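You operate a simulated robot arm through the tools that you are given. There is no shell and no other tool.

Carry out the task below with a simulated two-armed robot. There is one attempt and no reset: what you move stays moved.

JOB
Take the elbow pipe piece from the front of the sample bench and leave it on the shelf under the sample bench. Then take the work lamp on the top of the long steel bench and put it away on the middle shelf of the steel rack. Then put one of the weir blocks from the inside of the orange tray in the green tray. Then take the funnel on the top of the green bench and put it away on the ledge before the long steel tray. Then take the white seat ring and leave it in the blue tray on the hose stand. Then put the pipe list card on the shelf of the green bench. Then lift the cool box lid open. Keep to this order. Set down upright: work lamp, pipe list card.

Only the result counts: the job must be done as asked and must still hold three seconds after the hand-in. Knocking over, shifting, dropping, spilling or breaking anything else fails it. Lids that push on must go on centred and level and be pressed home; caps that screw on are set level and turned clockwise until they are tight.

ROBOT AND FRAMES
Two 7-joint arms with two-finger parallel grippers on one trunk, on a base that moves. Base frame: it is fixed to the floor where the robot stands at the start and does not move with it; the origin is under the middle of the robot, x ahead of it, y to its left, z up; the surface under the hand at the start is at about z = 0.84. Units: m, degrees, N and s.
The left shoulder is at the start at [0.02, 0.17, 1.178], the right one opposite. With the tool pointing down near the work surface each hand reaches from about 0.2 to 0.66 m from the robot's upright axis, wherever it stands, measured 20 degrees to its own side. Places, roughly: blue tray on the hose stand (25x18 cm) [0.94, 3.26, 0.72]; cool box lid [0.6, -0.8, 0.7]; elbow pipe piece (10x5x4 cm) [0.5, 0, 0.9]; funnel (10x10x9 cm) [-1.1, 6.2, 0.9]; green tray (20x26x5 cm) [-1, 5.4, 0.9]; ledge before the long steel tray (60x18 cm) [0.48, 0.66, 0.84]; middle shelf of the steel rack (140x22 cm) [6, 8.4, 0.96]; pipe list card [-1.25, 7.25, 1]; shelf of the green bench [-1.1, 5.8, 0.3]; shelf under the sample bench [0.6, 0.3, 0.3]; weir block [-1, 2.5, 0.75]; white seat ring (4x4x2 cm) [-1.3, 7.1, 0.8]; work lamp (6x6x21 cm) [-1.1, 2.1, 0.8]. Payload 3.8 kg a hand.
The TCP of each hand is the grasp point between the finger pads, 0.03 m short of the fingertips. In the tool frame z runs along the fingers and y along their closing line. The gripper opens to 0.11 m. The fingers are 0.02 m wide and 0.01 m thick; the gripper's body (0.048 by 0.112 m) begins 0.055 m behind the TCP.
Orientation is told as [roll, pitch, yaw] about the base's x, y, z axes, in that order, counted from this pose: with the fingers straight down and closing along the base's y, the tool's x points along the base's -x, its y along +y and its z along -z.

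CONTROLS
- The arms move only by the tool play_rows. It takes "left_moves", "right_moves" or both (then of equal length, played together; a hand with none holds still); each is a list of rows, each a list of 7 numbers: the shift along the base's x, y, z in m, then the turn, a rotation vector about the base's x, y, z in degrees, then the gripper command, from -1 (fully open) to 1 (shut), values between in proportion. In form: [[tx, ty, tz, wx, wy, wz, grip], ...]. A call has 1 to 20 rows; each row shifts and turns the commanded pose from where the row before left it. Rows are played at 5 a second. More than 0.05 m and 8.6 degrees between two rows, or a gripper value outside its range, and nothing of the call is played. Where a pose cannot be reached the arm comes as near as it can. A force on the tool above 40 N (or 10 N above the force at the start of the call, whichever is more), or a blocked arm, ends the call early, and 0.2 s more pass. Each finger travels about 0.072 m/s and halts on what it meets, pressing with about 32 N; the grip force reading is that of the motor and also rises with nothing between the fingers. The clock runs only during rows and for 0.2 s after the last one: add rows that do not move to give the fingers time. It gives the time, the measured TCP pose, the force on the tool (base axes), the opening and the grip force at its end, in the units of the frame above (readings bear some noise), with the torque about the TCP (base axes, N m) and any sound that the robot's microphone picked up, and new pictures: "pictures" is both (left out), scene, wrist or none (wrist: the cameras of the hands that moved).
- Cameras (640 x 400 px; columns grow to the right, rows downward): "scene" is now at [0.1065, -0.017, 1.3244]; the picture's right is [-0.06, -1.00, 0.00], its down [-0.66, 0.04, -0.75] and it looks along [0.75, -0.05, -0.66] (base axes); focal length 214 px, centre (320, 200). "left" rides on the left gripper at [0.073, -0.017, -0.103] in its tool frame; the picture's right is [0.23, 0.97, 0.00], its down [-0.76, 0.18, -0.62] and it looks along [-0.61, 0.14, 0.78] (tool axes); focal length 222 px, centre (320, 200). "right" rides on the right gripper at [0.072, 0.017, -0.103] in its tool frame; the picture's right is [-0.23, 0.97, 0.00], its down [-0.76, -0.18, -0.62] and it looks along [-0.61, -0.14, 0.78] (tool axes); focal length 222 px, centre (320, 200). There is no depth. A picture from a camera that has moved, and an enlarged one, comes with that camera's place and axes in the base frame and with its lens. The place of the scene camera against the robot may be out by one fixed shift of up to 0.018 m in any direction.
- lift_body(by): moves the trunk up (or, below 0, down) by that many m; the arms and the scene camera ride with it, the base frame stays. It gives what a move gives, with no picture.
- roll_base(legs): drives the robot by 1 to 6 legs, each [ahead, turn to the left] in m and degrees, along the robot's own axes; the way and the turn of a leg run together, so that a leg with both is an arc; at most 1.5 m and 180 degrees a leg. The arms and the cameras ride along, it lands a little off, and it stops where it bumps. It gives what a move gives, and a new picture of the scene camera.
- aim_head(pan, tilt): turns the head with the scene camera to pan (to the left, within 80 degrees either way) and tilt (down, from -29 to 69), counted from straight ahead of the robot. It gives what a move gives, and a new picture of the scene camera.
- inspect(camera, box): a new picture of the part [left, top, right, bottom] of that camera's present view, enlarged. It takes no simulated time.
- close_job(): hands the job in; it is judged then, once.

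Nothing tells you exact positions but the pictures and the camera data. Unless the task says otherwise, let go and move clear before handing in.

The tools are called after ">>>" as name(argument=value, ...) on one line, values as JSON. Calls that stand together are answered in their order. play_rows: Moves the arms, as the interface text tells. Its arguments: {"type":"object","properties":{"left_moves":{"type":"array","items":{"type":"array","items":{"type":"number"}}},"right_moves":{"type":"array","items":{"type":"array","items":{"type":"number"}}},"pictures":{"type":"string","enum":["both","scene","wrist","none"]}},"required":[]} The other tools are called the same way: lift_body (by) moves the trunk up or down; roll_base (legs) drives the base; aim_head (pan, tilt) turns the head that bears the scene camera; inspect (camera, box) takes an enlarged picture of a part of a camera's view; close_job () hands the job in.

At the start:

```text
clock: 0.0
left_ee_pos: [0.4211, -0.0244, 1.1163]
left_tool_rot: [0.0, 0.0, 0.1]
left_force: [0.3, -0.4, -0.4]
left_moment: [-0.01, 0.02, -0.02]
left_width: 0.1102
left_gripper_force: 0.0
right_ee_pos: [0.4134, -0.4137, 1.1271]
right_tool_rot: [0.1, 0.0, -0.1]
right_force: [0.3, -0.8, -0.3]
right_moment: [0.01, 0.02, -0.03]
right_width: 0.1098
right_gripper_force: 0.0
trunk travel left (down, up): [-0.275, 0.295]
robot x, y, heading: [-0.0013, 0.0004, -0.3]
head pan, tilt (commanded): [-3.5, 41.2]
```

scene: 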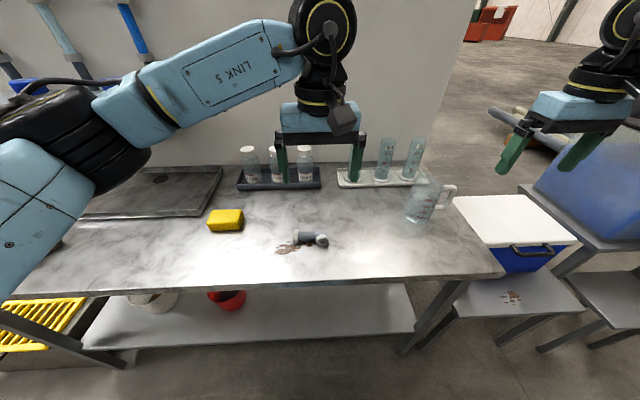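
right: 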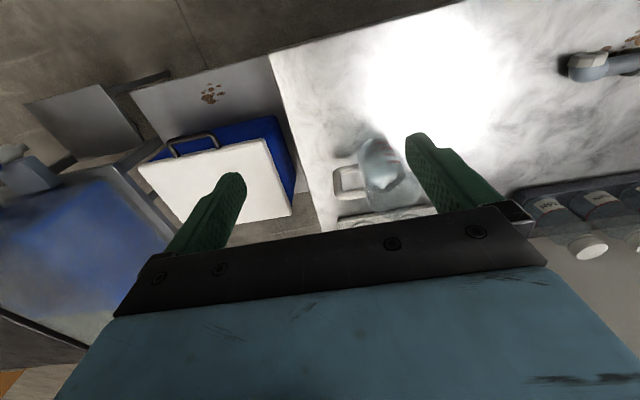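
left: 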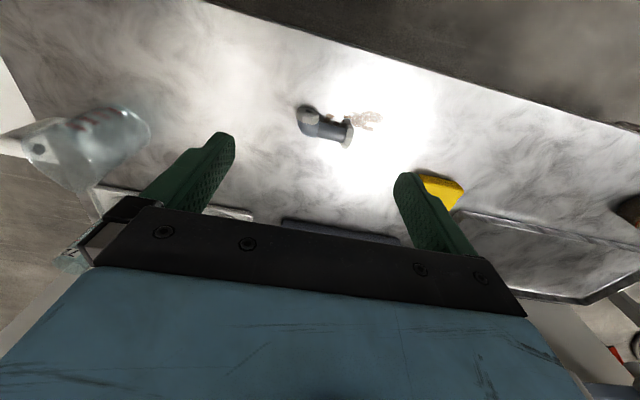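

I see the grey elbow pipe on the sample bench near [0.48, -0.01, 0.86], with the shelf below the bench edge. First I look closer at the elbow and around the room.

>>> inspect(camera="scene", box=[240, 200, 400, 300])

>>> inspect(camera="left", box=[260, 80, 420, 180])

>>> inspect(camera="scene", box=[0, 260, 480, 400])

```text
4.00 times, centred on (320, 250) of scene
camera zoom: at [0.1065, -0.017, 1.3244], right [-0.06, -1.0, 0.0], down [-0.66, 0.04, -0.75], along [0.75, -0.05, -0.66], focal length 858 px, centre (320, 0)
```

zoom: 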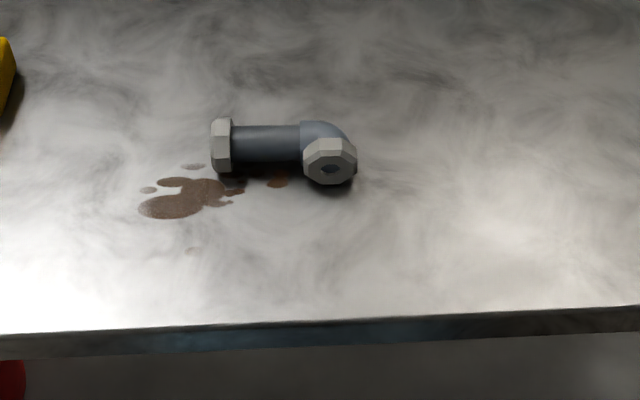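

```text
4.00 times, centred on (340, 130) of left
camera zoom: at [0.3485, -0.0414, 1.2201], right [-0.23, 0.97, 0.0], down [0.76, 0.18, 0.62], along [0.61, 0.14, -0.78], focal length 888 px, centre (240, 480)
```

zoom: 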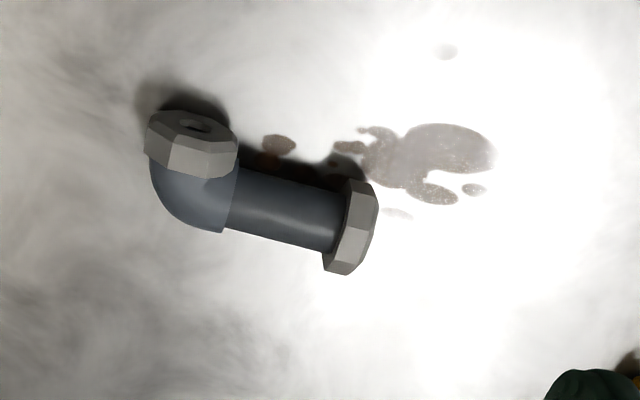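

```text
1.33 times, centred on (240, 330) of scene
camera zoom: at [0.1065, -0.017, 1.3244], right [-0.06, -1.0, 0.0], down [-0.66, 0.04, -0.75], along [0.75, -0.05, -0.66], focal length 286 px, centre (427, 27)
```

zoom: 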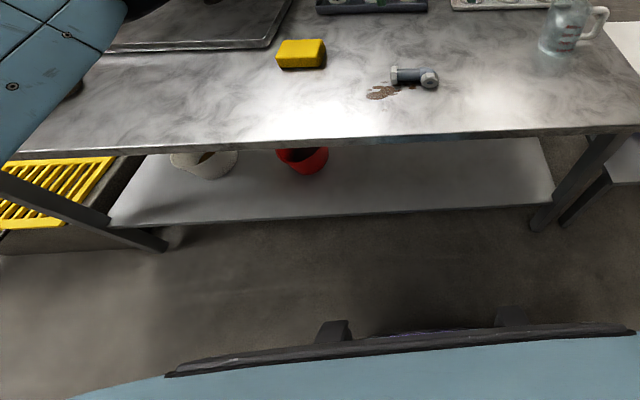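

The elbow lies with its long tube along y (about 10 cm), centre near [0.485, -0.018]. I look around the room with the head before moving anything.

>>> aim_head(pan=75, tilt=15)

>>> aim_head(pan=30, tilt=15)

>>> aim_head(pan=-45, tilt=30)

```text
clock: 1.5
left_ee_pos: [0.4212, -0.0258, 1.1163]
left_tool_rot: [0.1, 0.0, 0.1]
left_force: [0.7, 0.1, 0.2]
left_moment: [0.0, -0.03, 0.02]
left_width: 0.1099
left_gripper_force: 0.0
right_ee_pos: [0.4118, -0.4133, 1.1279]
right_tool_rot: [-0.1, 0.0, 0.1]
right_force: [-0.1, 0.0, 0.5]
right_moment: [-0.02, 0.0, 0.01]
right_width: 0.1099
right_gripper_force: 0.1
trunk travel left (down, up): [-0.275, 0.295]
robot x, y, heading: [-0.0035, 0.0027, 0.1]
head pan, tilt (commanded): [75.0, 15.0]
camera scene: at [0.0467, 0.0783, 1.3657], right [0.97, -0.26, 0.0], down [-0.07, -0.25, -0.97], along [0.25, 0.93, -0.26], focal length 214 px, centre (320, 200)
```

scene: 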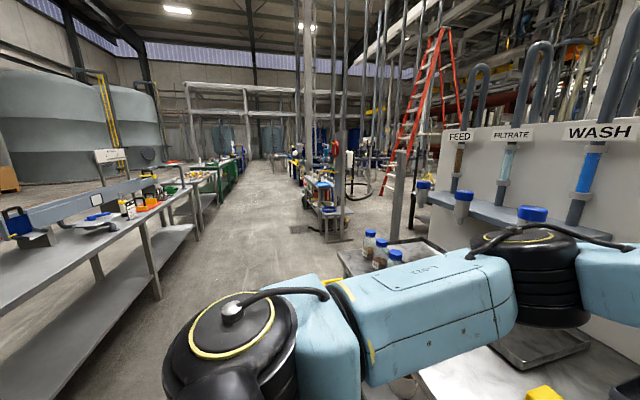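

```text
clock: 2.6
left_ee_pos: [0.4213, -0.0245, 1.1164]
left_tool_rot: [0.0, 0.0, 0.1]
left_force: [0.0, -0.6, -0.2]
left_moment: [0.01, -0.02, 0.0]
left_width: 0.1099
left_gripper_force: 0.1
right_ee_pos: [0.4117, -0.4146, 1.1285]
right_tool_rot: [0.0, 0.1, 0.0]
right_force: [-0.4, 0.0, 0.2]
right_moment: [0.02, -0.01, -0.01]
right_width: 0.1097
right_gripper_force: 0.1
trunk travel left (down, up): [-0.275, 0.295]
robot x, y, heading: [-0.0011, 0.0033, -0.1]
head pan, tilt (commanded): [30.0, 15.0]
camera scene: at [0.1034, 0.0349, 1.3657], right [0.5, -0.87, 0.0], down [-0.22, -0.13, -0.97], along [0.84, 0.48, -0.26], focal length 214 px, centre (320, 200)
```

scene: 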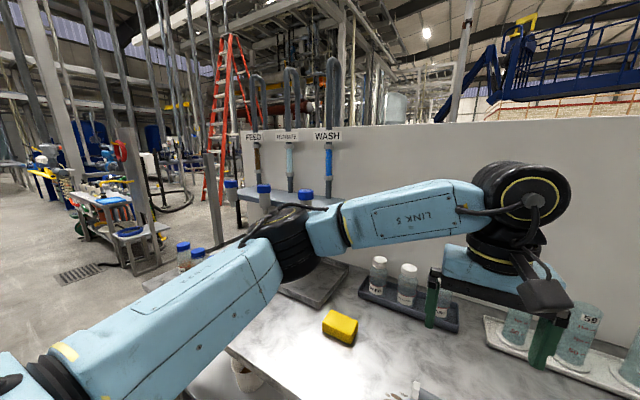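

```text
clock: 4.1
left_ee_pos: [0.4213, -0.025, 1.1168]
left_tool_rot: [0.0, 0.0, 0.1]
left_force: [0.8, 0.2, -0.2]
left_moment: [0.0, -0.02, -0.02]
left_width: 0.11
left_gripper_force: 0.0
right_ee_pos: [0.4132, -0.4129, 1.1287]
right_tool_rot: [0.0, -0.1, -0.1]
right_force: [-0.2, -0.4, -0.2]
right_moment: [0.0, -0.01, 0.0]
right_width: 0.1099
right_gripper_force: 0.0
trunk travel left (down, up): [-0.275, 0.295]
robot x, y, heading: [-0.0019, 0.0002, 0.2]
head pan, tilt (commanded): [-45.0, 30.0]
camera scene: at [0.0865, -0.0758, 1.3415], right [-0.71, -0.71, 0.0], down [-0.35, 0.35, -0.87], along [0.61, -0.61, -0.5], focal length 214 px, centre (320, 200)
```

scene: 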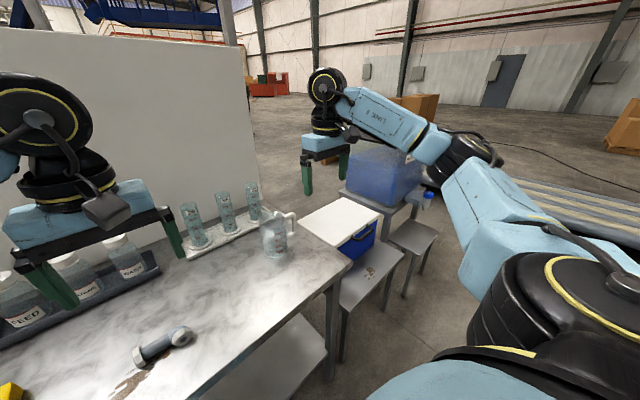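

The elbow centre is near [0.487, 0.005] with its short leg pointing toward the robot at y≈-0.035. I plan a tilted grasp (fingers forward-down) on that short leg's collar so the same tilt serves for placing under the bench; first I tilt the left hand.

>>> aim_head(pan=0, tilt=48)

>>> play_rows(left_moves=[[-0.012, -0.002, -0.02, 0, -7.5, 0, -0.09], [-0.012, -0.002, -0.02, 0, -7.5, 0, -0.09], [-0.012, -0.002, -0.02, 0, -7.5, 0, -0.09], [-0.012, -0.002, -0.02, 0, -7.5, 0, -0.09], [-0.012, -0.002, -0.02, 0, -7.5, 0, -0.09], [-0.012, -0.001, -0.02, 0, -7.5, 0, -0.09], [0, 0, 0, 0, 0, 0, -0.09]])

```text
clock: 5.2
left_ee_pos: [0.4213, -0.0252, 1.1152]
left_tool_rot: [-0.1, -0.1, 0.0]
left_force: [0.0, -0.6, -0.3]
left_moment: [-0.01, 0.01, 0.0]
left_width: 0.1098
left_gripper_force: 0.0
right_ee_pos: [0.4125, -0.4145, 1.1289]
right_tool_rot: [0.0, 0.0, 0.0]
right_force: [0.3, -0.2, 0.6]
right_moment: [0.0, 0.0, 0.01]
right_width: 0.11
right_gripper_force: 0.0
trunk travel left (down, up): [-0.275, 0.295]
robot x, y, heading: [0.0011, -0.0015, 0.1]
head pan, tilt (commanded): [0.0, 48.0]
camera scene: at [0.1013, -0.012, 1.3147], right [0.0, -1.0, 0.0], down [-0.74, 0.0, -0.67], along [0.67, 0.0, -0.74], focal length 214 px, centre (320, 200)
```

scene: 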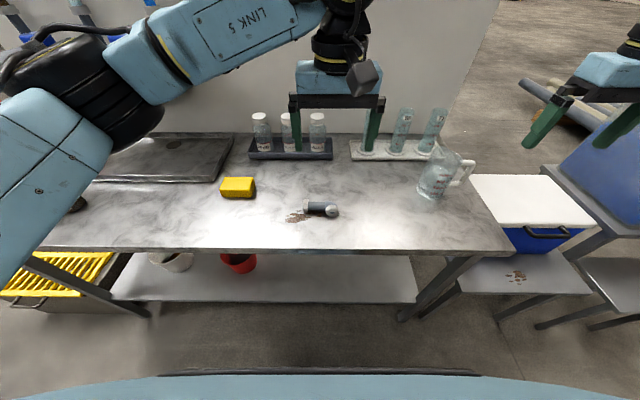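

```text
clock: 6.8
left_ee_pos: [0.3491, -0.0339, 0.9968]
left_tool_rot: [-0.1, -45.1, 0.1]
left_force: [-0.1, 0.1, -0.1]
left_moment: [0.04, 0.04, 0.0]
left_width: 0.06
left_gripper_force: 0.1
right_ee_pos: [0.4113, -0.4138, 1.1271]
right_tool_rot: [0.0, 0.1, -0.1]
right_force: [-0.3, 0.5, 0.5]
right_moment: [-0.03, 0.01, 0.02]
right_width: 0.1096
right_gripper_force: 0.0
trunk travel left (down, up): [-0.275, 0.295]
robot x, y, heading: [-0.0008, -0.0027, -0.1]
head pan, tilt (commanded): [0.0, 48.0]
camera scene: at [0.1014, -0.0116, 1.3147], right [0.0, -1.0, 0.0], down [-0.74, 0.0, -0.67], along [0.67, 0.0, -0.74], focal length 214 px, centre (320, 200)
camera left: at [0.2242, -0.052, 1.0182], right [-0.16, 0.97, -0.16], down [0.1, 0.18, 0.98], along [0.98, 0.14, -0.12], focal length 222 px, centre (320, 200)
```

scene: 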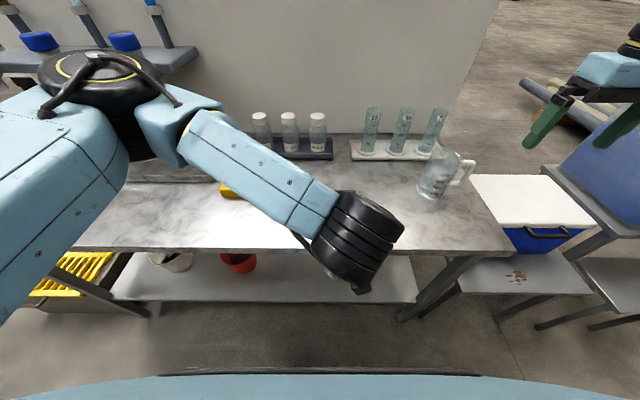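
left: 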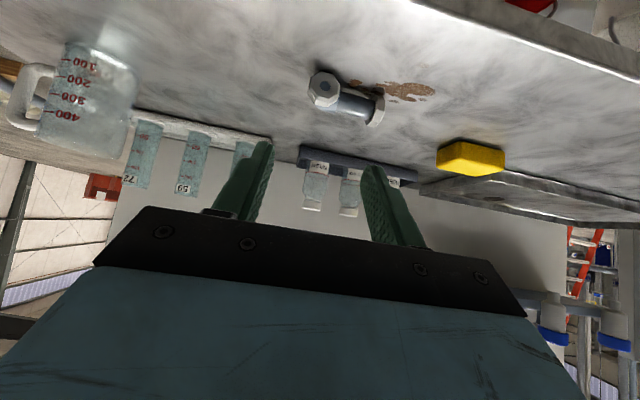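

The tilt is reached and the elbow is in the left camera's view. I zoom in to place the short leg exactly.

>>> inspect(camera="left", box=[265, 50, 425, 150])

```text
4.00 times, centred on (345, 100) of left
camera zoom: at [0.2242, -0.052, 1.0182], right [-0.16, 0.97, -0.16], down [0.1, 0.18, 0.98], along [0.98, 0.14, -0.12], focal length 888 px, centre (220, 600)
```

zoom: 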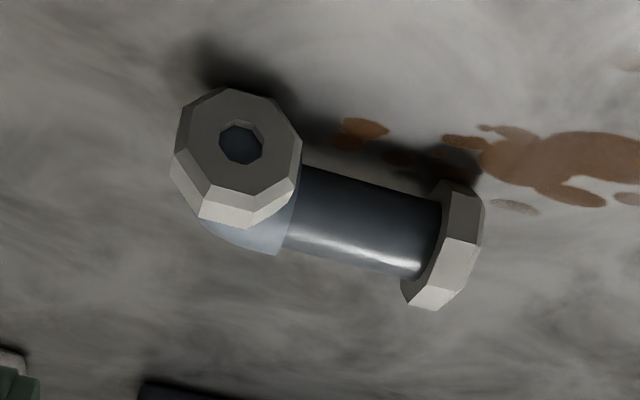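

Face centre of the short leg is about [0.457, -0.035, 0.86]. I go to a pre-grasp 5 cm back along the finger line.

>>> play_rows(left_moves=[[0.0155, 0, -0.0215, 0, 0, 0, -0.09], [0.0155, 0, -0.0215, 0, 0, 0, -0.09], [0.0155, 0, -0.0215, 0, 0, 0, -0.09], [0.0155, 0, -0.0215, 0, 0, 0, -0.09], [0, 0, 0, 0, 0, 0, -0.09]], pictures="both")

>>> inspect(camera="left", box=[200, 40, 440, 190])

```text
clock: 8.0
left_ee_pos: [0.4119, -0.0351, 0.9094]
left_tool_rot: [-0.1, -45.1, 0.1]
left_force: [0.1, 0.1, -0.1]
left_moment: [0.0, 0.03, 0.01]
left_width: 0.0598
left_gripper_force: 0.1
right_ee_pos: [0.4115, -0.4125, 1.1274]
right_tool_rot: [0.0, 0.0, 0.2]
right_force: [0.1, -0.2, -0.3]
right_moment: [0.0, -0.02, -0.01]
right_width: 0.1102
right_gripper_force: 0.1
trunk travel left (down, up): [-0.275, 0.295]
robot x, y, heading: [-0.0005, -0.0033, 0.1]
head pan, tilt (commanded): [0.0, 48.0]
camera scene: at [0.1012, -0.0119, 1.3147], right [0.0, -1.0, 0.0], down [-0.74, 0.0, -0.67], along [0.67, 0.0, -0.74], focal length 214 px, centre (320, 200)
camera left: at [0.2864, -0.051, 0.9319], right [-0.16, 0.97, -0.16], down [0.1, 0.18, 0.98], along [0.98, 0.14, -0.12], focal length 222 px, centre (320, 200)
```

scene: 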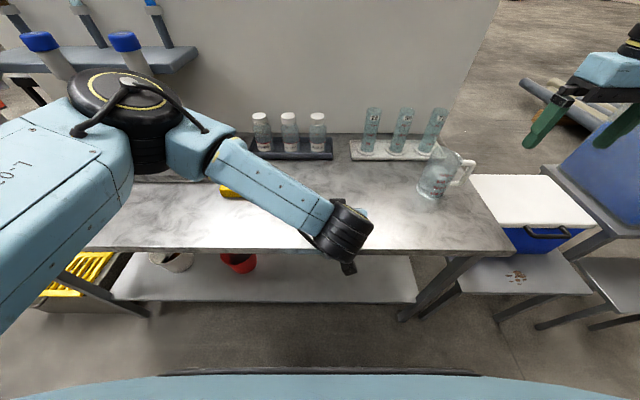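
left: 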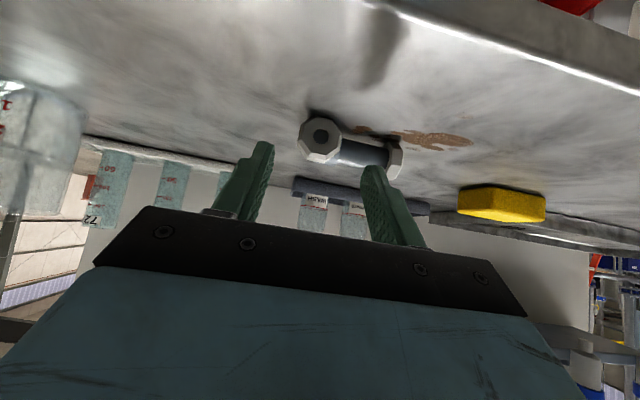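

```text
2.67 times, centred on (320, 115) of left
camera zoom: at [0.2864, -0.051, 0.9319], right [-0.16, 0.97, -0.16], down [0.1, 0.18, 0.98], along [0.98, 0.14, -0.12], focal length 592 px, centre (320, 427)
```

zoom: 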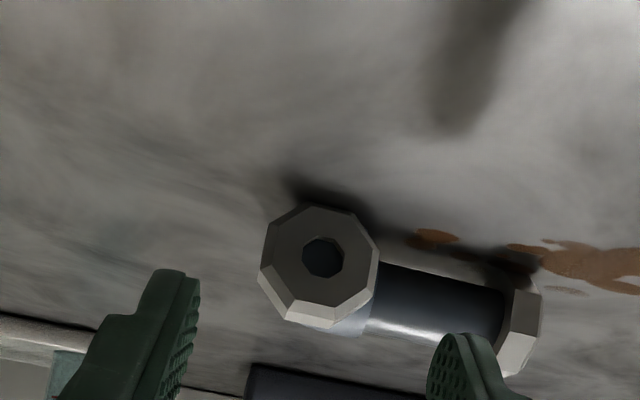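

The estimates agree (face centre [0.457, -0.034, 0.860]). I advance along the finger line and close on the collar.

>>> play_rows(left_moves=[[0.012, 0, -0.012, 0, 0, 0, -0.09], [0.012, 0, -0.012, 0, 0, 0, -0.09], [0.01, 0, -0.01, 0, 0, 0, -0.09], [0, 0, 0, 0, 0, 0, -0.09]], pictures="wrist")

```text
clock: 9.0
left_ee_pos: [0.4451, -0.0354, 0.8772]
left_tool_rot: [0.0, -44.9, 0.0]
left_force: [-0.2, -0.7, 0.0]
left_moment: [-0.02, -0.03, -0.01]
left_width: 0.0598
left_gripper_force: 0.2
right_ee_pos: [0.4126, -0.4128, 1.1273]
right_tool_rot: [0.0, -0.1, 0.0]
right_force: [-0.7, -0.2, 1.2]
right_moment: [0.01, -0.01, 0.0]
right_width: 0.1096
right_gripper_force: 0.1
trunk travel left (down, up): [-0.275, 0.295]
robot x, y, heading: [-0.002, 0.0005, -0.1]
head pan, tilt (commanded): [0.0, 48.0]
camera left: at [0.3211, -0.0521, 0.8985], right [-0.16, 0.97, -0.16], down [0.1, 0.18, 0.98], along [0.98, 0.14, -0.12], focal length 222 px, centre (320, 200)
```

left: 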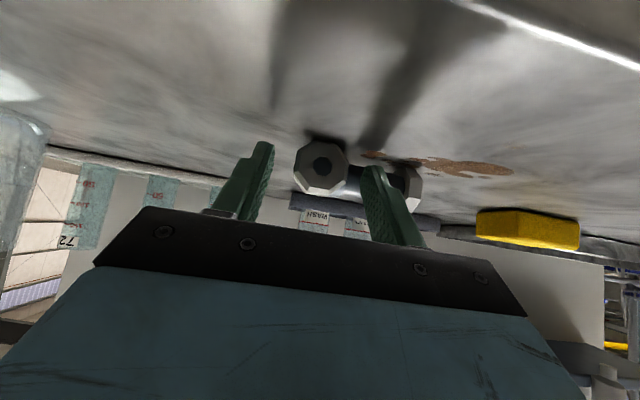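

The collar is between the fingers. I close.

>>> play_rows(left_moves=[[0.001, 0.001, -0.001, 0, 0, 0, 0.3], [0, 0, 0, 0, 0, 0, 0.6], [0, 0, 0, 0, 0, 0, 1], [0, 0, 0, 0, 0, 0, 1]], pictures="wrist")

>>> inspect(camera="left", box=[220, 100, 440, 230])

```text
clock: 10.0
left_ee_pos: [0.4444, -0.0353, 0.8748]
left_tool_rot: [-0.1, -45.0, 0.1]
left_force: [-1.6, -0.1, 1.7]
left_moment: [-0.01, -0.02, -0.05]
left_width: 0.0353
left_gripper_force: 31.9
right_ee_pos: [0.412, -0.4124, 1.1288]
right_tool_rot: [-0.1, 0.0, 0.0]
right_force: [-1.1, 0.4, 0.7]
right_moment: [-0.02, 0.0, 0.04]
right_width: 0.1098
right_gripper_force: 0.0
trunk travel left (down, up): [-0.275, 0.295]
robot x, y, heading: [0.0017, 0.002, -0.4]
head pan, tilt (commanded): [0.0, 48.0]
camera left: at [0.3216, -0.0515, 0.8977], right [-0.16, 0.97, -0.16], down [0.1, 0.18, 0.98], along [0.98, 0.14, -0.12], focal length 222 px, centre (320, 200)
```

left: 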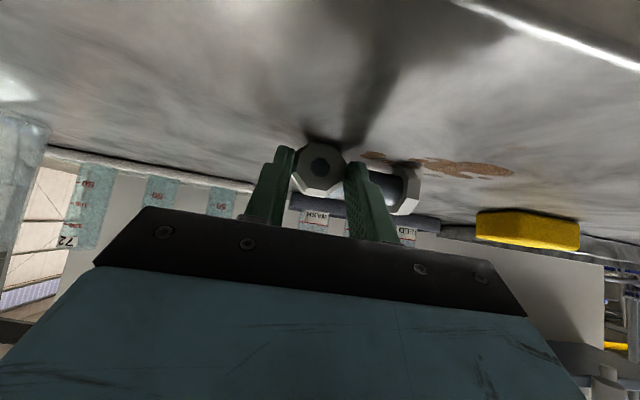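

```text
2.91 times, centred on (330, 165) of left
camera zoom: at [0.3216, -0.0515, 0.8977], right [-0.16, 0.97, -0.16], down [0.1, 0.18, 0.98], along [0.98, 0.14, -0.12], focal length 646 px, centre (291, 302)
```

zoom: 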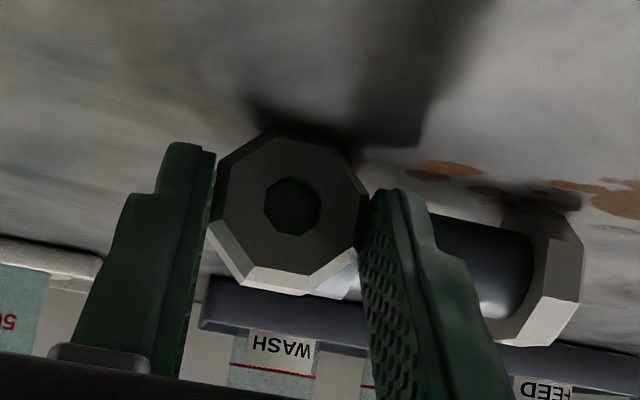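

Gripped with a 35 mm opening. I lift straight up and check the hold.

>>> play_rows(left_moves=[[0, 0, 0.01, 0, 0, 0, 1], [0, 0, 0.02, 0, 0, 0, 1], [0, 0, 0.03, 0, 0, 0, 1], [0, 0, 0.03, 0, 0, 0, 1], [0, 0, 0, 0, 0, 0, 1]], pictures="wrist")

```text
clock: 11.2
left_ee_pos: [0.4461, -0.0345, 0.965]
left_tool_rot: [-0.1, -45.0, 0.1]
left_force: [-0.5, 0.3, -0.9]
left_moment: [-0.04, 0.01, 0.0]
left_width: 0.035
left_gripper_force: 32.2
right_ee_pos: [0.4129, -0.4122, 1.1274]
right_tool_rot: [0.0, 0.0, -0.1]
right_force: [-0.9, 1.0, -0.2]
right_moment: [-0.03, 0.02, 0.03]
right_width: 0.11
right_gripper_force: 0.0
trunk travel left (down, up): [-0.275, 0.295]
robot x, y, heading: [0.002, 0.0001, 0.0]
head pan, tilt (commanded): [0.0, 48.0]
camera left: at [0.3209, -0.052, 0.9886], right [-0.16, 0.97, -0.16], down [0.1, 0.18, 0.98], along [0.98, 0.14, -0.12], focal length 222 px, centre (320, 200)
```

left: 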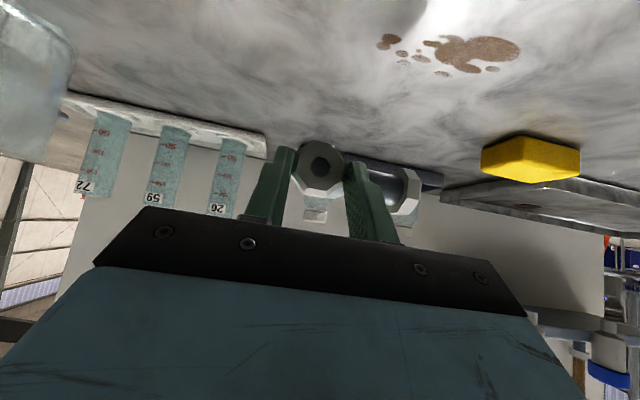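

The pipe is held level. I back the robot off from the bench so the trunk can go down in front of it.

>>> roll_base(legs=[[-0.3, 0]])

```text
clock: 13.3
left_ee_pos: [0.1459, -0.0351, 0.9653]
left_tool_rot: [-0.1, -45.0, 0.0]
left_force: [-1.0, 0.1, -1.3]
left_moment: [-0.02, 0.01, 0.0]
left_width: 0.0351
left_gripper_force: 31.7
right_ee_pos: [0.1123, -0.4144, 1.1278]
right_tool_rot: [0.0, -0.1, -0.1]
right_force: [0.1, -0.3, 0.3]
right_moment: [0.01, -0.02, -0.03]
right_width: 0.1099
right_gripper_force: 0.1
trunk travel left (down, up): [-0.275, 0.295]
robot x, y, heading: [-0.2976, 0.0012, -0.1]
head pan, tilt (commanded): [0.0, 48.0]
camera scene: at [-0.198, -0.0118, 1.3147], right [0.0, -1.0, 0.0], down [-0.74, 0.0, -0.67], along [0.67, 0.0, -0.74], focal length 214 px, centre (320, 200)
```

scene: 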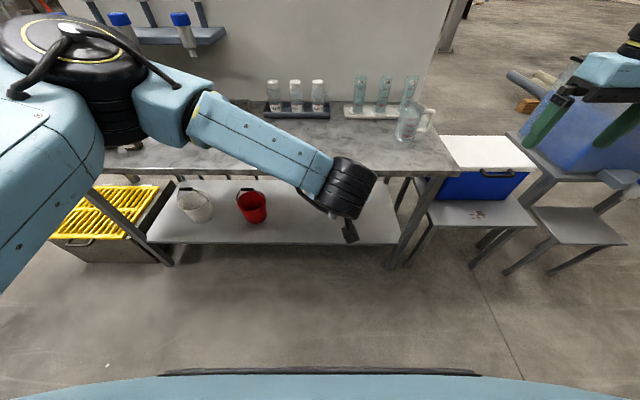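

The robot is back at x≈-0.30 with the shelf visible, about z≈0.36 with front edge x≈0.38; the area around y=0 is free. I lower the trunk.

>>> lift_body(by=-0.27)

>>> play_rows(left_moves=[[0.01, 0, -0.03, 0, 0, 0, 1], [0.01, 0, -0.03, 0, 0, 0, 1], [0.01, 0, -0.03, 0, 0, 0, 1], [0.01, 0, -0.03, 0, 0, 0, 1], [0.01, 0, -0.03, 0, 0, 0, 1], [0.01, 0, -0.03, 0, 0, 0, 1], [0.0, 0, -0.03, 0, 0, 0, 1], [0, 0, 0, 0, 0, 0, 1]])

```text
clock: 16.0
left_ee_pos: [0.1463, -0.0353, 0.6965]
left_tool_rot: [-0.1, -45.0, 0.0]
left_force: [0.4, 0.1, -1.1]
left_moment: [0.0, 0.04, -0.02]
left_width: 0.0348
left_gripper_force: 32.1
right_ee_pos: [0.1128, -0.4133, 0.8583]
right_tool_rot: [0.0, 0.1, -0.1]
right_force: [-0.6, 0.4, -0.3]
right_moment: [-0.03, 0.03, -0.02]
right_width: 0.1101
right_gripper_force: 0.1
trunk travel left (down, up): [-0.005, 0.565]
robot x, y, heading: [-0.2983, -0.0028, -0.1]
head pan, tilt (commanded): [0.0, 48.0]
```

```text
clock: 17.8
left_ee_pos: [0.205, -0.0371, 0.4853]
left_tool_rot: [0.0, -44.9, 0.0]
left_force: [0.0, 0.6, -0.8]
left_moment: [-0.04, 0.04, -0.02]
left_width: 0.035
left_gripper_force: 32.2
right_ee_pos: [0.1128, -0.414, 0.8582]
right_tool_rot: [-0.1, 0.0, -0.1]
right_force: [-0.3, 0.2, -1.0]
right_moment: [0.01, 0.0, -0.01]
right_width: 0.1102
right_gripper_force: 0.1
trunk travel left (down, up): [-0.005, 0.565]
robot x, y, heading: [-0.2977, -0.0017, -0.3]
head pan, tilt (commanded): [0.0, 48.0]
camera scene: at [-0.1972, -0.0118, 1.0447], right [0.0, -1.0, 0.0], down [-0.74, 0.0, -0.67], along [0.67, 0.0, -0.74], focal length 214 px, centre (320, 200)
camera left: at [0.0808, -0.0529, 0.5074], right [-0.16, 0.97, -0.16], down [0.1, 0.18, 0.98], along [0.98, 0.14, -0.12], focal length 222 px, centre (320, 200)
```

scene: 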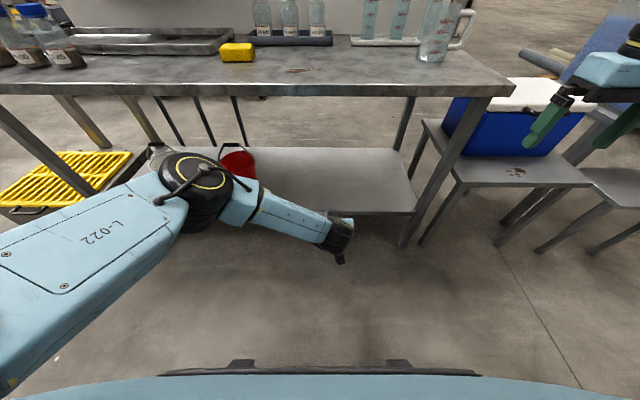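
left: 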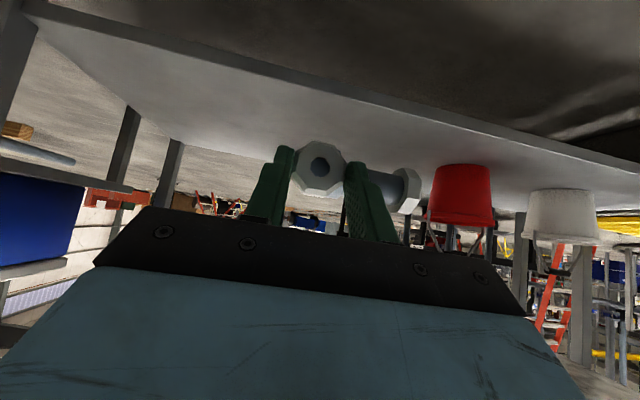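

The shelf shows clearly beneath the bench (z≈0.30, front edge x≈0.40) and the spot ahead of the pipe is free. I stretch the hand forward and lower, then drive in slowly.

>>> play_rows(left_moves=[[0.025, 0, -0.015, 0, 0, 0, 1], [0.025, 0, -0.015, 0, 0, 0, 1], [0.025, 0, -0.015, 0, 0, 0, 1], [0.025, 0, -0.015, 0, 0, 0, 1], [0, 0, 0, 0, 0, 0, 1]])

```text
clock: 19.0
left_ee_pos: [0.3015, -0.0279, 0.4292]
left_tool_rot: [0.2, -45.2, 0.2]
left_force: [0.5, 1.0, -0.3]
left_moment: [-0.02, 0.0, -0.01]
left_width: 0.035
left_gripper_force: 31.8
left hand out of reach, approached as far as the arm can: row 4
right_ee_pos: [0.1136, -0.4136, 0.8573]
right_tool_rot: [0.0, -0.1, -0.1]
right_force: [-0.4, 0.5, -0.2]
right_moment: [0.01, 0.01, -0.01]
right_width: 0.1101
right_gripper_force: 0.0
trunk travel left (down, up): [-0.005, 0.565]
robot x, y, heading: [-0.2982, 0.0014, -0.2]
head pan, tilt (commanded): [0.0, 48.0]
camera scene: at [-0.1974, -0.0122, 1.0447], right [0.0, -1.0, 0.0], down [-0.74, 0.0, -0.67], along [0.67, 0.0, -0.74], focal length 214 px, centre (320, 200)
camera left: at [0.1761, -0.0456, 0.4519], right [-0.17, 0.97, -0.16], down [0.09, 0.17, 0.98], along [0.98, 0.15, -0.12], focal length 222 px, centre (320, 200)
```

scene: 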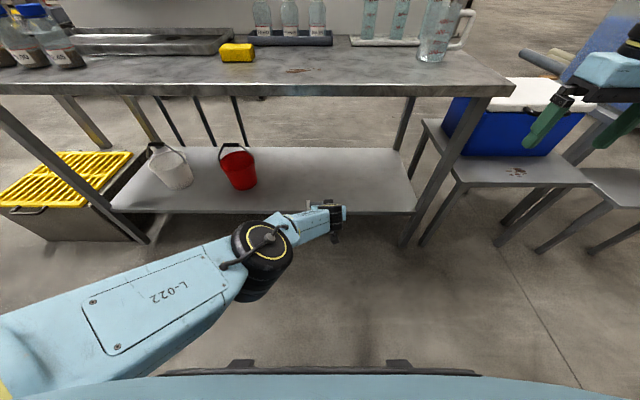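
left: 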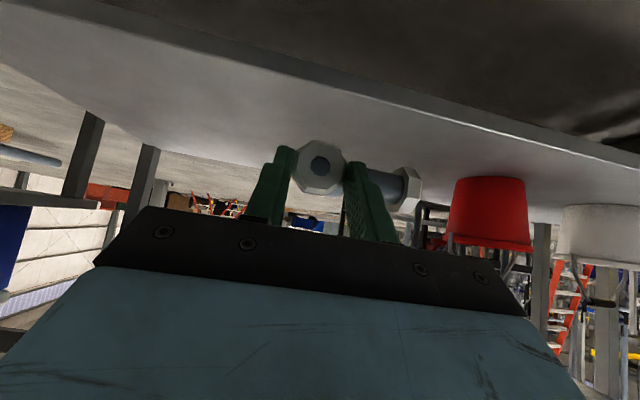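

The arm is at its reach limit, so I draw it in a little, shift to y≈0.06, and raise the right hand clear of the bench before driving ahead.

>>> play_rows(left_moves=[[-0.017, 0.018, 0, 0, 0, 0, 1], [-0.017, 0.018, 0, 0, 0, 0, 1], [-0.017, 0.018, 0, 0, 0, 0, 1], [-0.017, 0.018, 0, 0, 0, 0, 1], [-0.017, 0.018, 0, 0, 0, 0, 1], [0, 0, 0, 0, 0, 0, 1]], right_moves=[[-0.02, 0, 0.035, 0, 0, 0, -1], [-0.02, 0, 0.035, 0, 0, 0, -1], [-0.02, 0, 0.035, 0, 0, 0, -1], [-0.02, 0, 0.035, 0, 0, 0, -1], [-0.02, 0, 0.035, 0, 0, 0, -1], [0, 0, 0, 0, 0, 0, -1]], pictures="none")

>>> roll_base(legs=[[0.13, 0]])

```text
clock: 20.4
left_ee_pos: [0.2113, 0.0563, 0.4308]
left_tool_rot: [-0.1, -45.0, 0.1]
left_force: [0.1, -0.5, -1.2]
left_moment: [-0.03, 0.03, -0.02]
left_width: 0.0352
left_gripper_force: 31.7
right_ee_pos: [0.0171, -0.4136, 1.0291]
right_tool_rot: [0.0, 0.0, 0.0]
right_force: [-0.2, 0.5, 0.2]
right_moment: [-0.03, -0.02, -0.01]
right_width: 0.11
right_gripper_force: 0.1
right hand out of reach, approached as far as the arm can: row 5
trunk travel left (down, up): [-0.005, 0.565]
robot x, y, heading: [-0.2977, 0.0021, -0.3]
head pan, tilt (commanded): [0.0, 48.0]
```

```text
clock: 21.7
left_ee_pos: [0.344, 0.0569, 0.4305]
left_tool_rot: [-0.1, -45.0, -0.1]
left_force: [0.2, -0.5, -0.4]
left_moment: [0.02, 0.05, 0.0]
left_width: 0.0352
left_gripper_force: 32.1
right_ee_pos: [0.1513, -0.4135, 1.0296]
right_tool_rot: [0.1, 0.0, -0.1]
right_force: [0.1, -0.1, 0.5]
right_moment: [-0.01, 0.01, 0.02]
right_width: 0.1097
right_gripper_force: 0.2
trunk travel left (down, up): [-0.005, 0.565]
robot x, y, heading: [-0.1668, 0.0039, -0.2]
head pan, tilt (commanded): [0.0, 48.0]
camera scene: at [-0.065, -0.012, 1.0446], right [0.0, -1.0, 0.0], down [-0.74, 0.0, -0.67], along [0.67, 0.0, -0.74], focal length 214 px, centre (320, 200)
```

scene: 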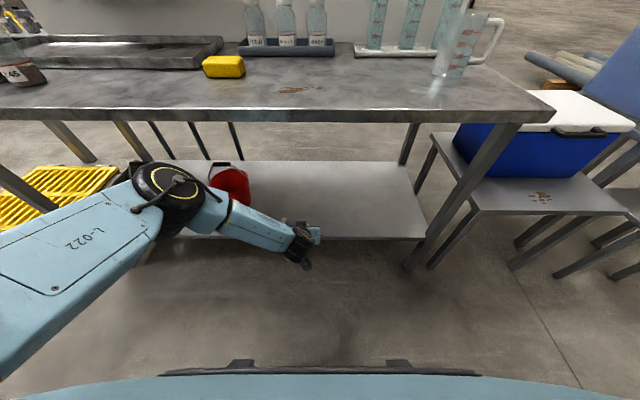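

The elbow joint is still in front of the bench edge. I stretch the hand forward and down a bit, which lowers the elbow, then drive a little more.

>>> play_rows(left_moves=[[0.02, 0.005, -0.01, 0, 0, 0, 1], [0.02, 0.005, -0.01, 0, 0, 0, 1], [0.01, 0.005, -0.01, 0, 0, 0, 1], [0, 0, 0, 0, 0, 0, 1]])

```text
clock: 22.7
left_ee_pos: [0.3951, 0.0689, 0.3989]
left_tool_rot: [-0.1, -45.0, 0.0]
left_force: [-0.2, 0.1, -0.9]
left_moment: [0.0, 0.02, -0.01]
left_width: 0.0354
left_gripper_force: 32.0
right_ee_pos: [0.1507, -0.4144, 1.0303]
right_tool_rot: [0.0, -0.1, -0.1]
right_force: [-0.1, 0.4, 0.3]
right_moment: [0.02, 0.02, -0.04]
right_width: 0.1101
right_gripper_force: 0.1
trunk travel left (down, up): [-0.005, 0.565]
robot x, y, heading: [-0.1682, -0.0025, -0.0]
head pan, tilt (commanded): [0.0, 48.0]
camera scene: at [-0.0651, -0.012, 1.0447], right [0.0, -1.0, 0.0], down [-0.74, 0.0, -0.67], along [0.67, 0.0, -0.74], focal length 214 px, centre (320, 200)
camera left: at [0.2706, 0.053, 0.4225], right [-0.16, 0.97, -0.16], down [0.1, 0.18, 0.98], along [0.98, 0.14, -0.12], focal length 222 px, centre (320, 200)
```

scene: 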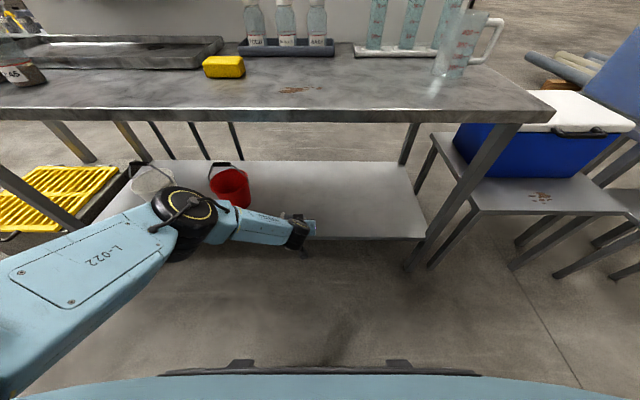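
left: 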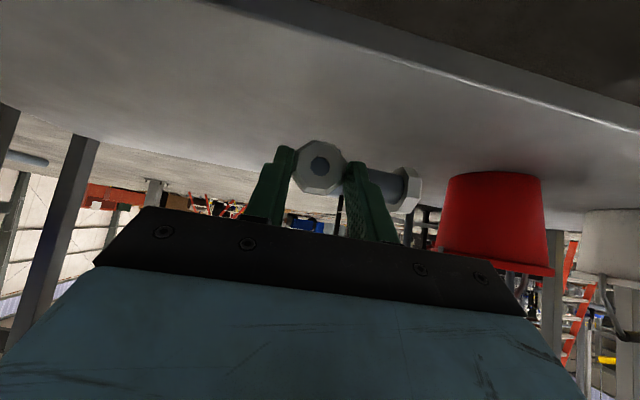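

The elbow is lower now and the red bucket is well to the left. I drive 6 cm ahead.

>>> roll_base(legs=[[0.06, 0]])

>>> play_rows(left_moves=[[-0.005, 0, -0.015, 0, 0, 0, 1], [-0.005, 0, -0.015, 0, 0, 0, 1], [0, 0, -0.01, 0, 0, 0, 1], [0, 0, 0, 0, 0, 0, 1]])

```text
clock: 23.7
left_ee_pos: [0.4553, 0.0697, 0.3999]
left_tool_rot: [-0.1, -44.9, 0.0]
left_force: [-0.5, -0.1, -1.8]
left_moment: [0.0, 0.03, 0.0]
left_width: 0.0353
left_gripper_force: 31.7
right_ee_pos: [0.2097, -0.4136, 1.0295]
right_tool_rot: [0.0, -0.1, -0.1]
right_force: [-1.1, 0.4, 0.4]
right_moment: [-0.02, 0.01, -0.04]
right_width: 0.1098
right_gripper_force: 0.0
trunk travel left (down, up): [-0.005, 0.565]
robot x, y, heading: [-0.1046, 0.0029, -0.3]
head pan, tilt (commanded): [0.0, 48.0]
camera scene: at [-0.0055, -0.0121, 1.0446], right [0.0, -1.0, 0.0], down [-0.74, 0.0, -0.67], along [0.67, 0.0, -0.74], focal length 214 px, centre (320, 200)
```

scene: 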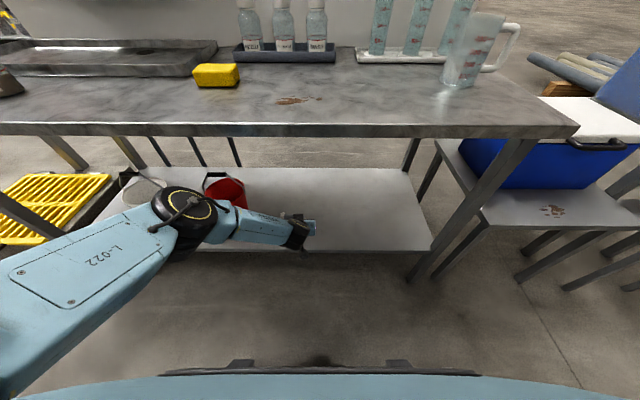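

```text
clock: 24.7
left_ee_pos: [0.444, 0.0697, 0.3592]
left_tool_rot: [0.0, -45.0, 0.0]
left_force: [0.3, -0.2, -1.1]
left_moment: [0.01, 0.04, -0.02]
left_width: 0.035
left_gripper_force: 31.9
right_ee_pos: [0.2101, -0.4134, 1.0304]
right_tool_rot: [0.0, 0.0, -0.2]
right_force: [-0.6, -0.2, 0.7]
right_moment: [-0.01, -0.02, -0.02]
right_width: 0.1101
right_gripper_force: 0.0
trunk travel left (down, up): [-0.005, 0.565]
robot x, y, heading: [-0.1059, -0.001, -0.5]
head pan, tilt (commanded): [0.0, 48.0]
camera scene: at [-0.0057, -0.0121, 1.0447], right [0.0, -1.0, 0.0], down [-0.74, 0.0, -0.67], along [0.67, 0.0, -0.74], focal length 214 px, centre (320, 200)
camera left: at [0.3197, 0.0521, 0.3821], right [-0.16, 0.97, -0.16], down [0.1, 0.18, 0.98], along [0.98, 0.14, -0.12], focal length 222 px, centre (320, 200)
```

scene: 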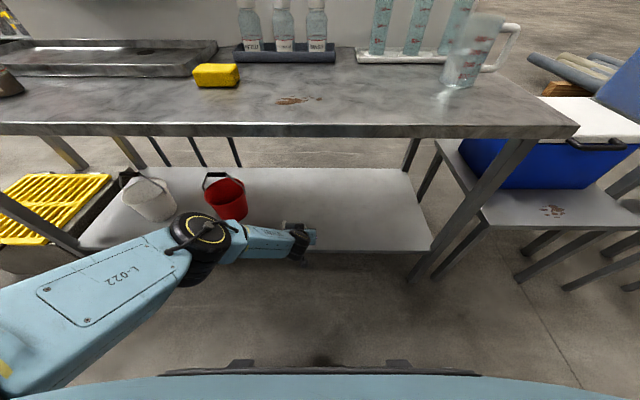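
left: 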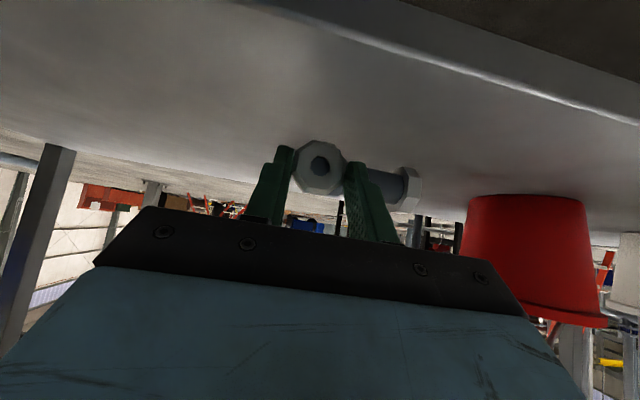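

I ease down in small steps until the pipe touches the shelf.

>>> play_rows(left_moves=[[0, 0, -0.006, 0, 0, 0, 1], [0, 0, -0.005, 0, 0, 0, 1], [0, 0, -0.004, 0, 0, 0, 1], [0, 0, 0, 0, 0, 0, 1]], pictures="wrist")

```text
clock: 25.7
left_ee_pos: [0.4442, 0.0687, 0.3448]
left_tool_rot: [-0.2, -45.0, 0.0]
left_force: [0.2, -0.9, -1.3]
left_moment: [-0.03, 0.04, 0.0]
left_width: 0.035
left_gripper_force: 31.9
right_ee_pos: [0.2097, -0.4122, 1.0305]
right_tool_rot: [0.0, 0.0, -0.1]
right_force: [1.1, -0.3, 0.7]
right_moment: [-0.01, 0.03, 0.02]
right_width: 0.1101
right_gripper_force: 0.2
trunk travel left (down, up): [-0.005, 0.565]
robot x, y, heading: [-0.1077, 0.0014, -0.0]
head pan, tilt (commanded): [0.0, 48.0]
camera left: at [0.3197, 0.0521, 0.3676], right [-0.16, 0.97, -0.16], down [0.1, 0.18, 0.98], along [0.98, 0.14, -0.12], focal length 222 px, centre (320, 200)
```

left: 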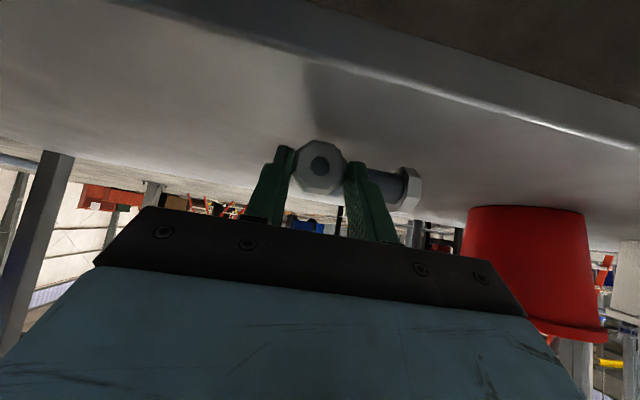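

>>> play_rows(left_moves=[[0, 0, -0.003, 0, 0, 0, 1], [0, 0, -0.003, 0, 0, 0, 1], [0, 0, -0.002, 0, 0, 0, 1], [0, 0, 0, 0, 0, 0, 1]], pictures="wrist")

>>> inspect(camera="left", box=[220, 60, 460, 210])

```text
clock: 26.7
left_ee_pos: [0.444, 0.068, 0.3357]
left_tool_rot: [-0.1, -45.0, 0.0]
left_force: [0.0, -0.7, -0.2]
left_moment: [-0.01, 0.02, -0.01]
left_width: 0.0352
left_gripper_force: 31.7
right_ee_pos: [0.2107, -0.413, 1.0309]
right_tool_rot: [0.0, 0.1, 0.0]
right_force: [-0.1, 0.0, -0.4]
right_moment: [-0.01, -0.01, -0.02]
right_width: 0.11
right_gripper_force: 0.0
trunk travel left (down, up): [-0.005, 0.565]
robot x, y, heading: [-0.1078, -0.0022, -0.2]
head pan, tilt (commanded): [0.0, 48.0]
camera left: at [0.3196, 0.0521, 0.3592], right [-0.16, 0.97, -0.16], down [0.1, 0.18, 0.98], along [0.98, 0.14, -0.12], focal length 222 px, centre (320, 200)
```

left: 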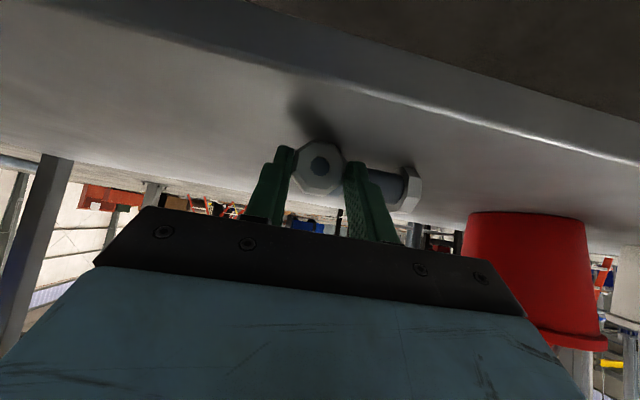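

```text
2.67 times, centred on (340, 135) of left
camera zoom: at [0.3196, 0.0521, 0.3592], right [-0.16, 0.97, -0.16], down [0.1, 0.18, 0.98], along [0.98, 0.14, -0.12], focal length 592 px, centre (267, 373)
```

zoom: 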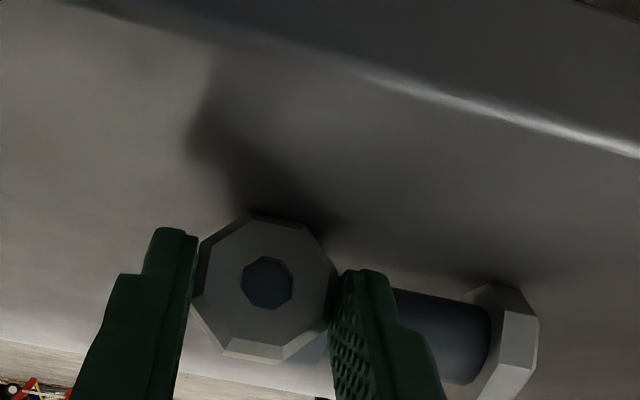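

>>> play_rows(left_moves=[[0, 0, -0.002, 0, 0, 0, 1], [0, 0, -0.002, 0, 0, 0, 1], [0, 0, 0, 0, 0, 0, 1]], pictures="none")

```text
clock: 27.5
left_ee_pos: [0.4459, 0.0687, 0.3366]
left_tool_rot: [0.0, -45.3, 0.0]
left_force: [-2.1, -1.0, 18.1]
left_moment: [0.07, -0.39, 0.03]
left_width: 0.035
left_gripper_force: 32.1
right_ee_pos: [0.2086, -0.4133, 1.0304]
right_tool_rot: [0.0, 0.0, -0.1]
right_force: [-0.2, 1.1, 0.7]
right_moment: [0.03, 0.0, -0.01]
right_width: 0.1099
right_gripper_force: 0.0
trunk travel left (down, up): [-0.005, 0.565]
robot x, y, heading: [-0.1091, 0.0015, -0.3]
head pan, tilt (commanded): [0.0, 48.0]
```

Contact at 18 N – the pipe rests on the shelf. I ease the pressure and open the fingers.

>>> play_rows(left_moves=[[0, 0, 0.003, 0, 0, 0, 1], [0, 0, 0, 0, 0, 0, 0.25], [0, 0, 0, 0, 0, 0, 0.0], [0, 0, 0, 0, 0, 0, -0.1], [0, 0, 0, 0, 0, 0, -0.1]], pictures="wrist")

>>> inspect(camera="left", box=[220, 60, 460, 210])

```text
clock: 28.7
left_ee_pos: [0.4448, 0.07, 0.3374]
left_tool_rot: [-0.1, -45.0, -0.1]
left_force: [0.8, 0.0, -0.5]
left_moment: [0.03, 0.01, 0.01]
left_width: 0.0606
left_gripper_force: 0.0
right_ee_pos: [0.2114, -0.4144, 1.0295]
right_tool_rot: [0.0, 0.0, -0.2]
right_force: [-0.1, -0.2, 0.2]
right_moment: [0.0, -0.01, 0.0]
right_width: 0.1101
right_gripper_force: 0.1
trunk travel left (down, up): [-0.005, 0.565]
robot x, y, heading: [-0.1099, 0.0013, -0.2]
head pan, tilt (commanded): [0.0, 48.0]
camera left: at [0.3201, 0.0523, 0.3588], right [-0.16, 0.97, -0.16], down [0.1, 0.18, 0.98], along [0.98, 0.14, -0.12], focal length 222 px, centre (320, 200)
```

left: 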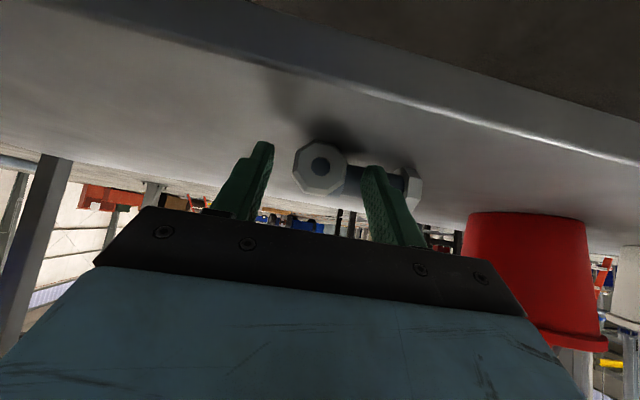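

```text
2.67 times, centred on (340, 135) of left
camera zoom: at [0.3201, 0.0523, 0.3588], right [-0.16, 0.97, -0.16], down [0.1, 0.18, 0.98], along [0.98, 0.14, -0.12], focal length 592 px, centre (267, 373)
```

zoom: 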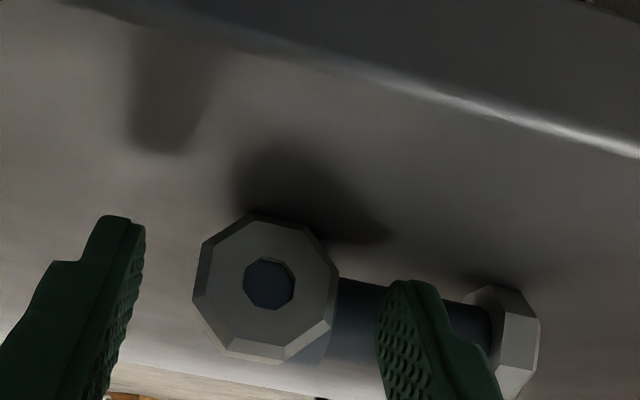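

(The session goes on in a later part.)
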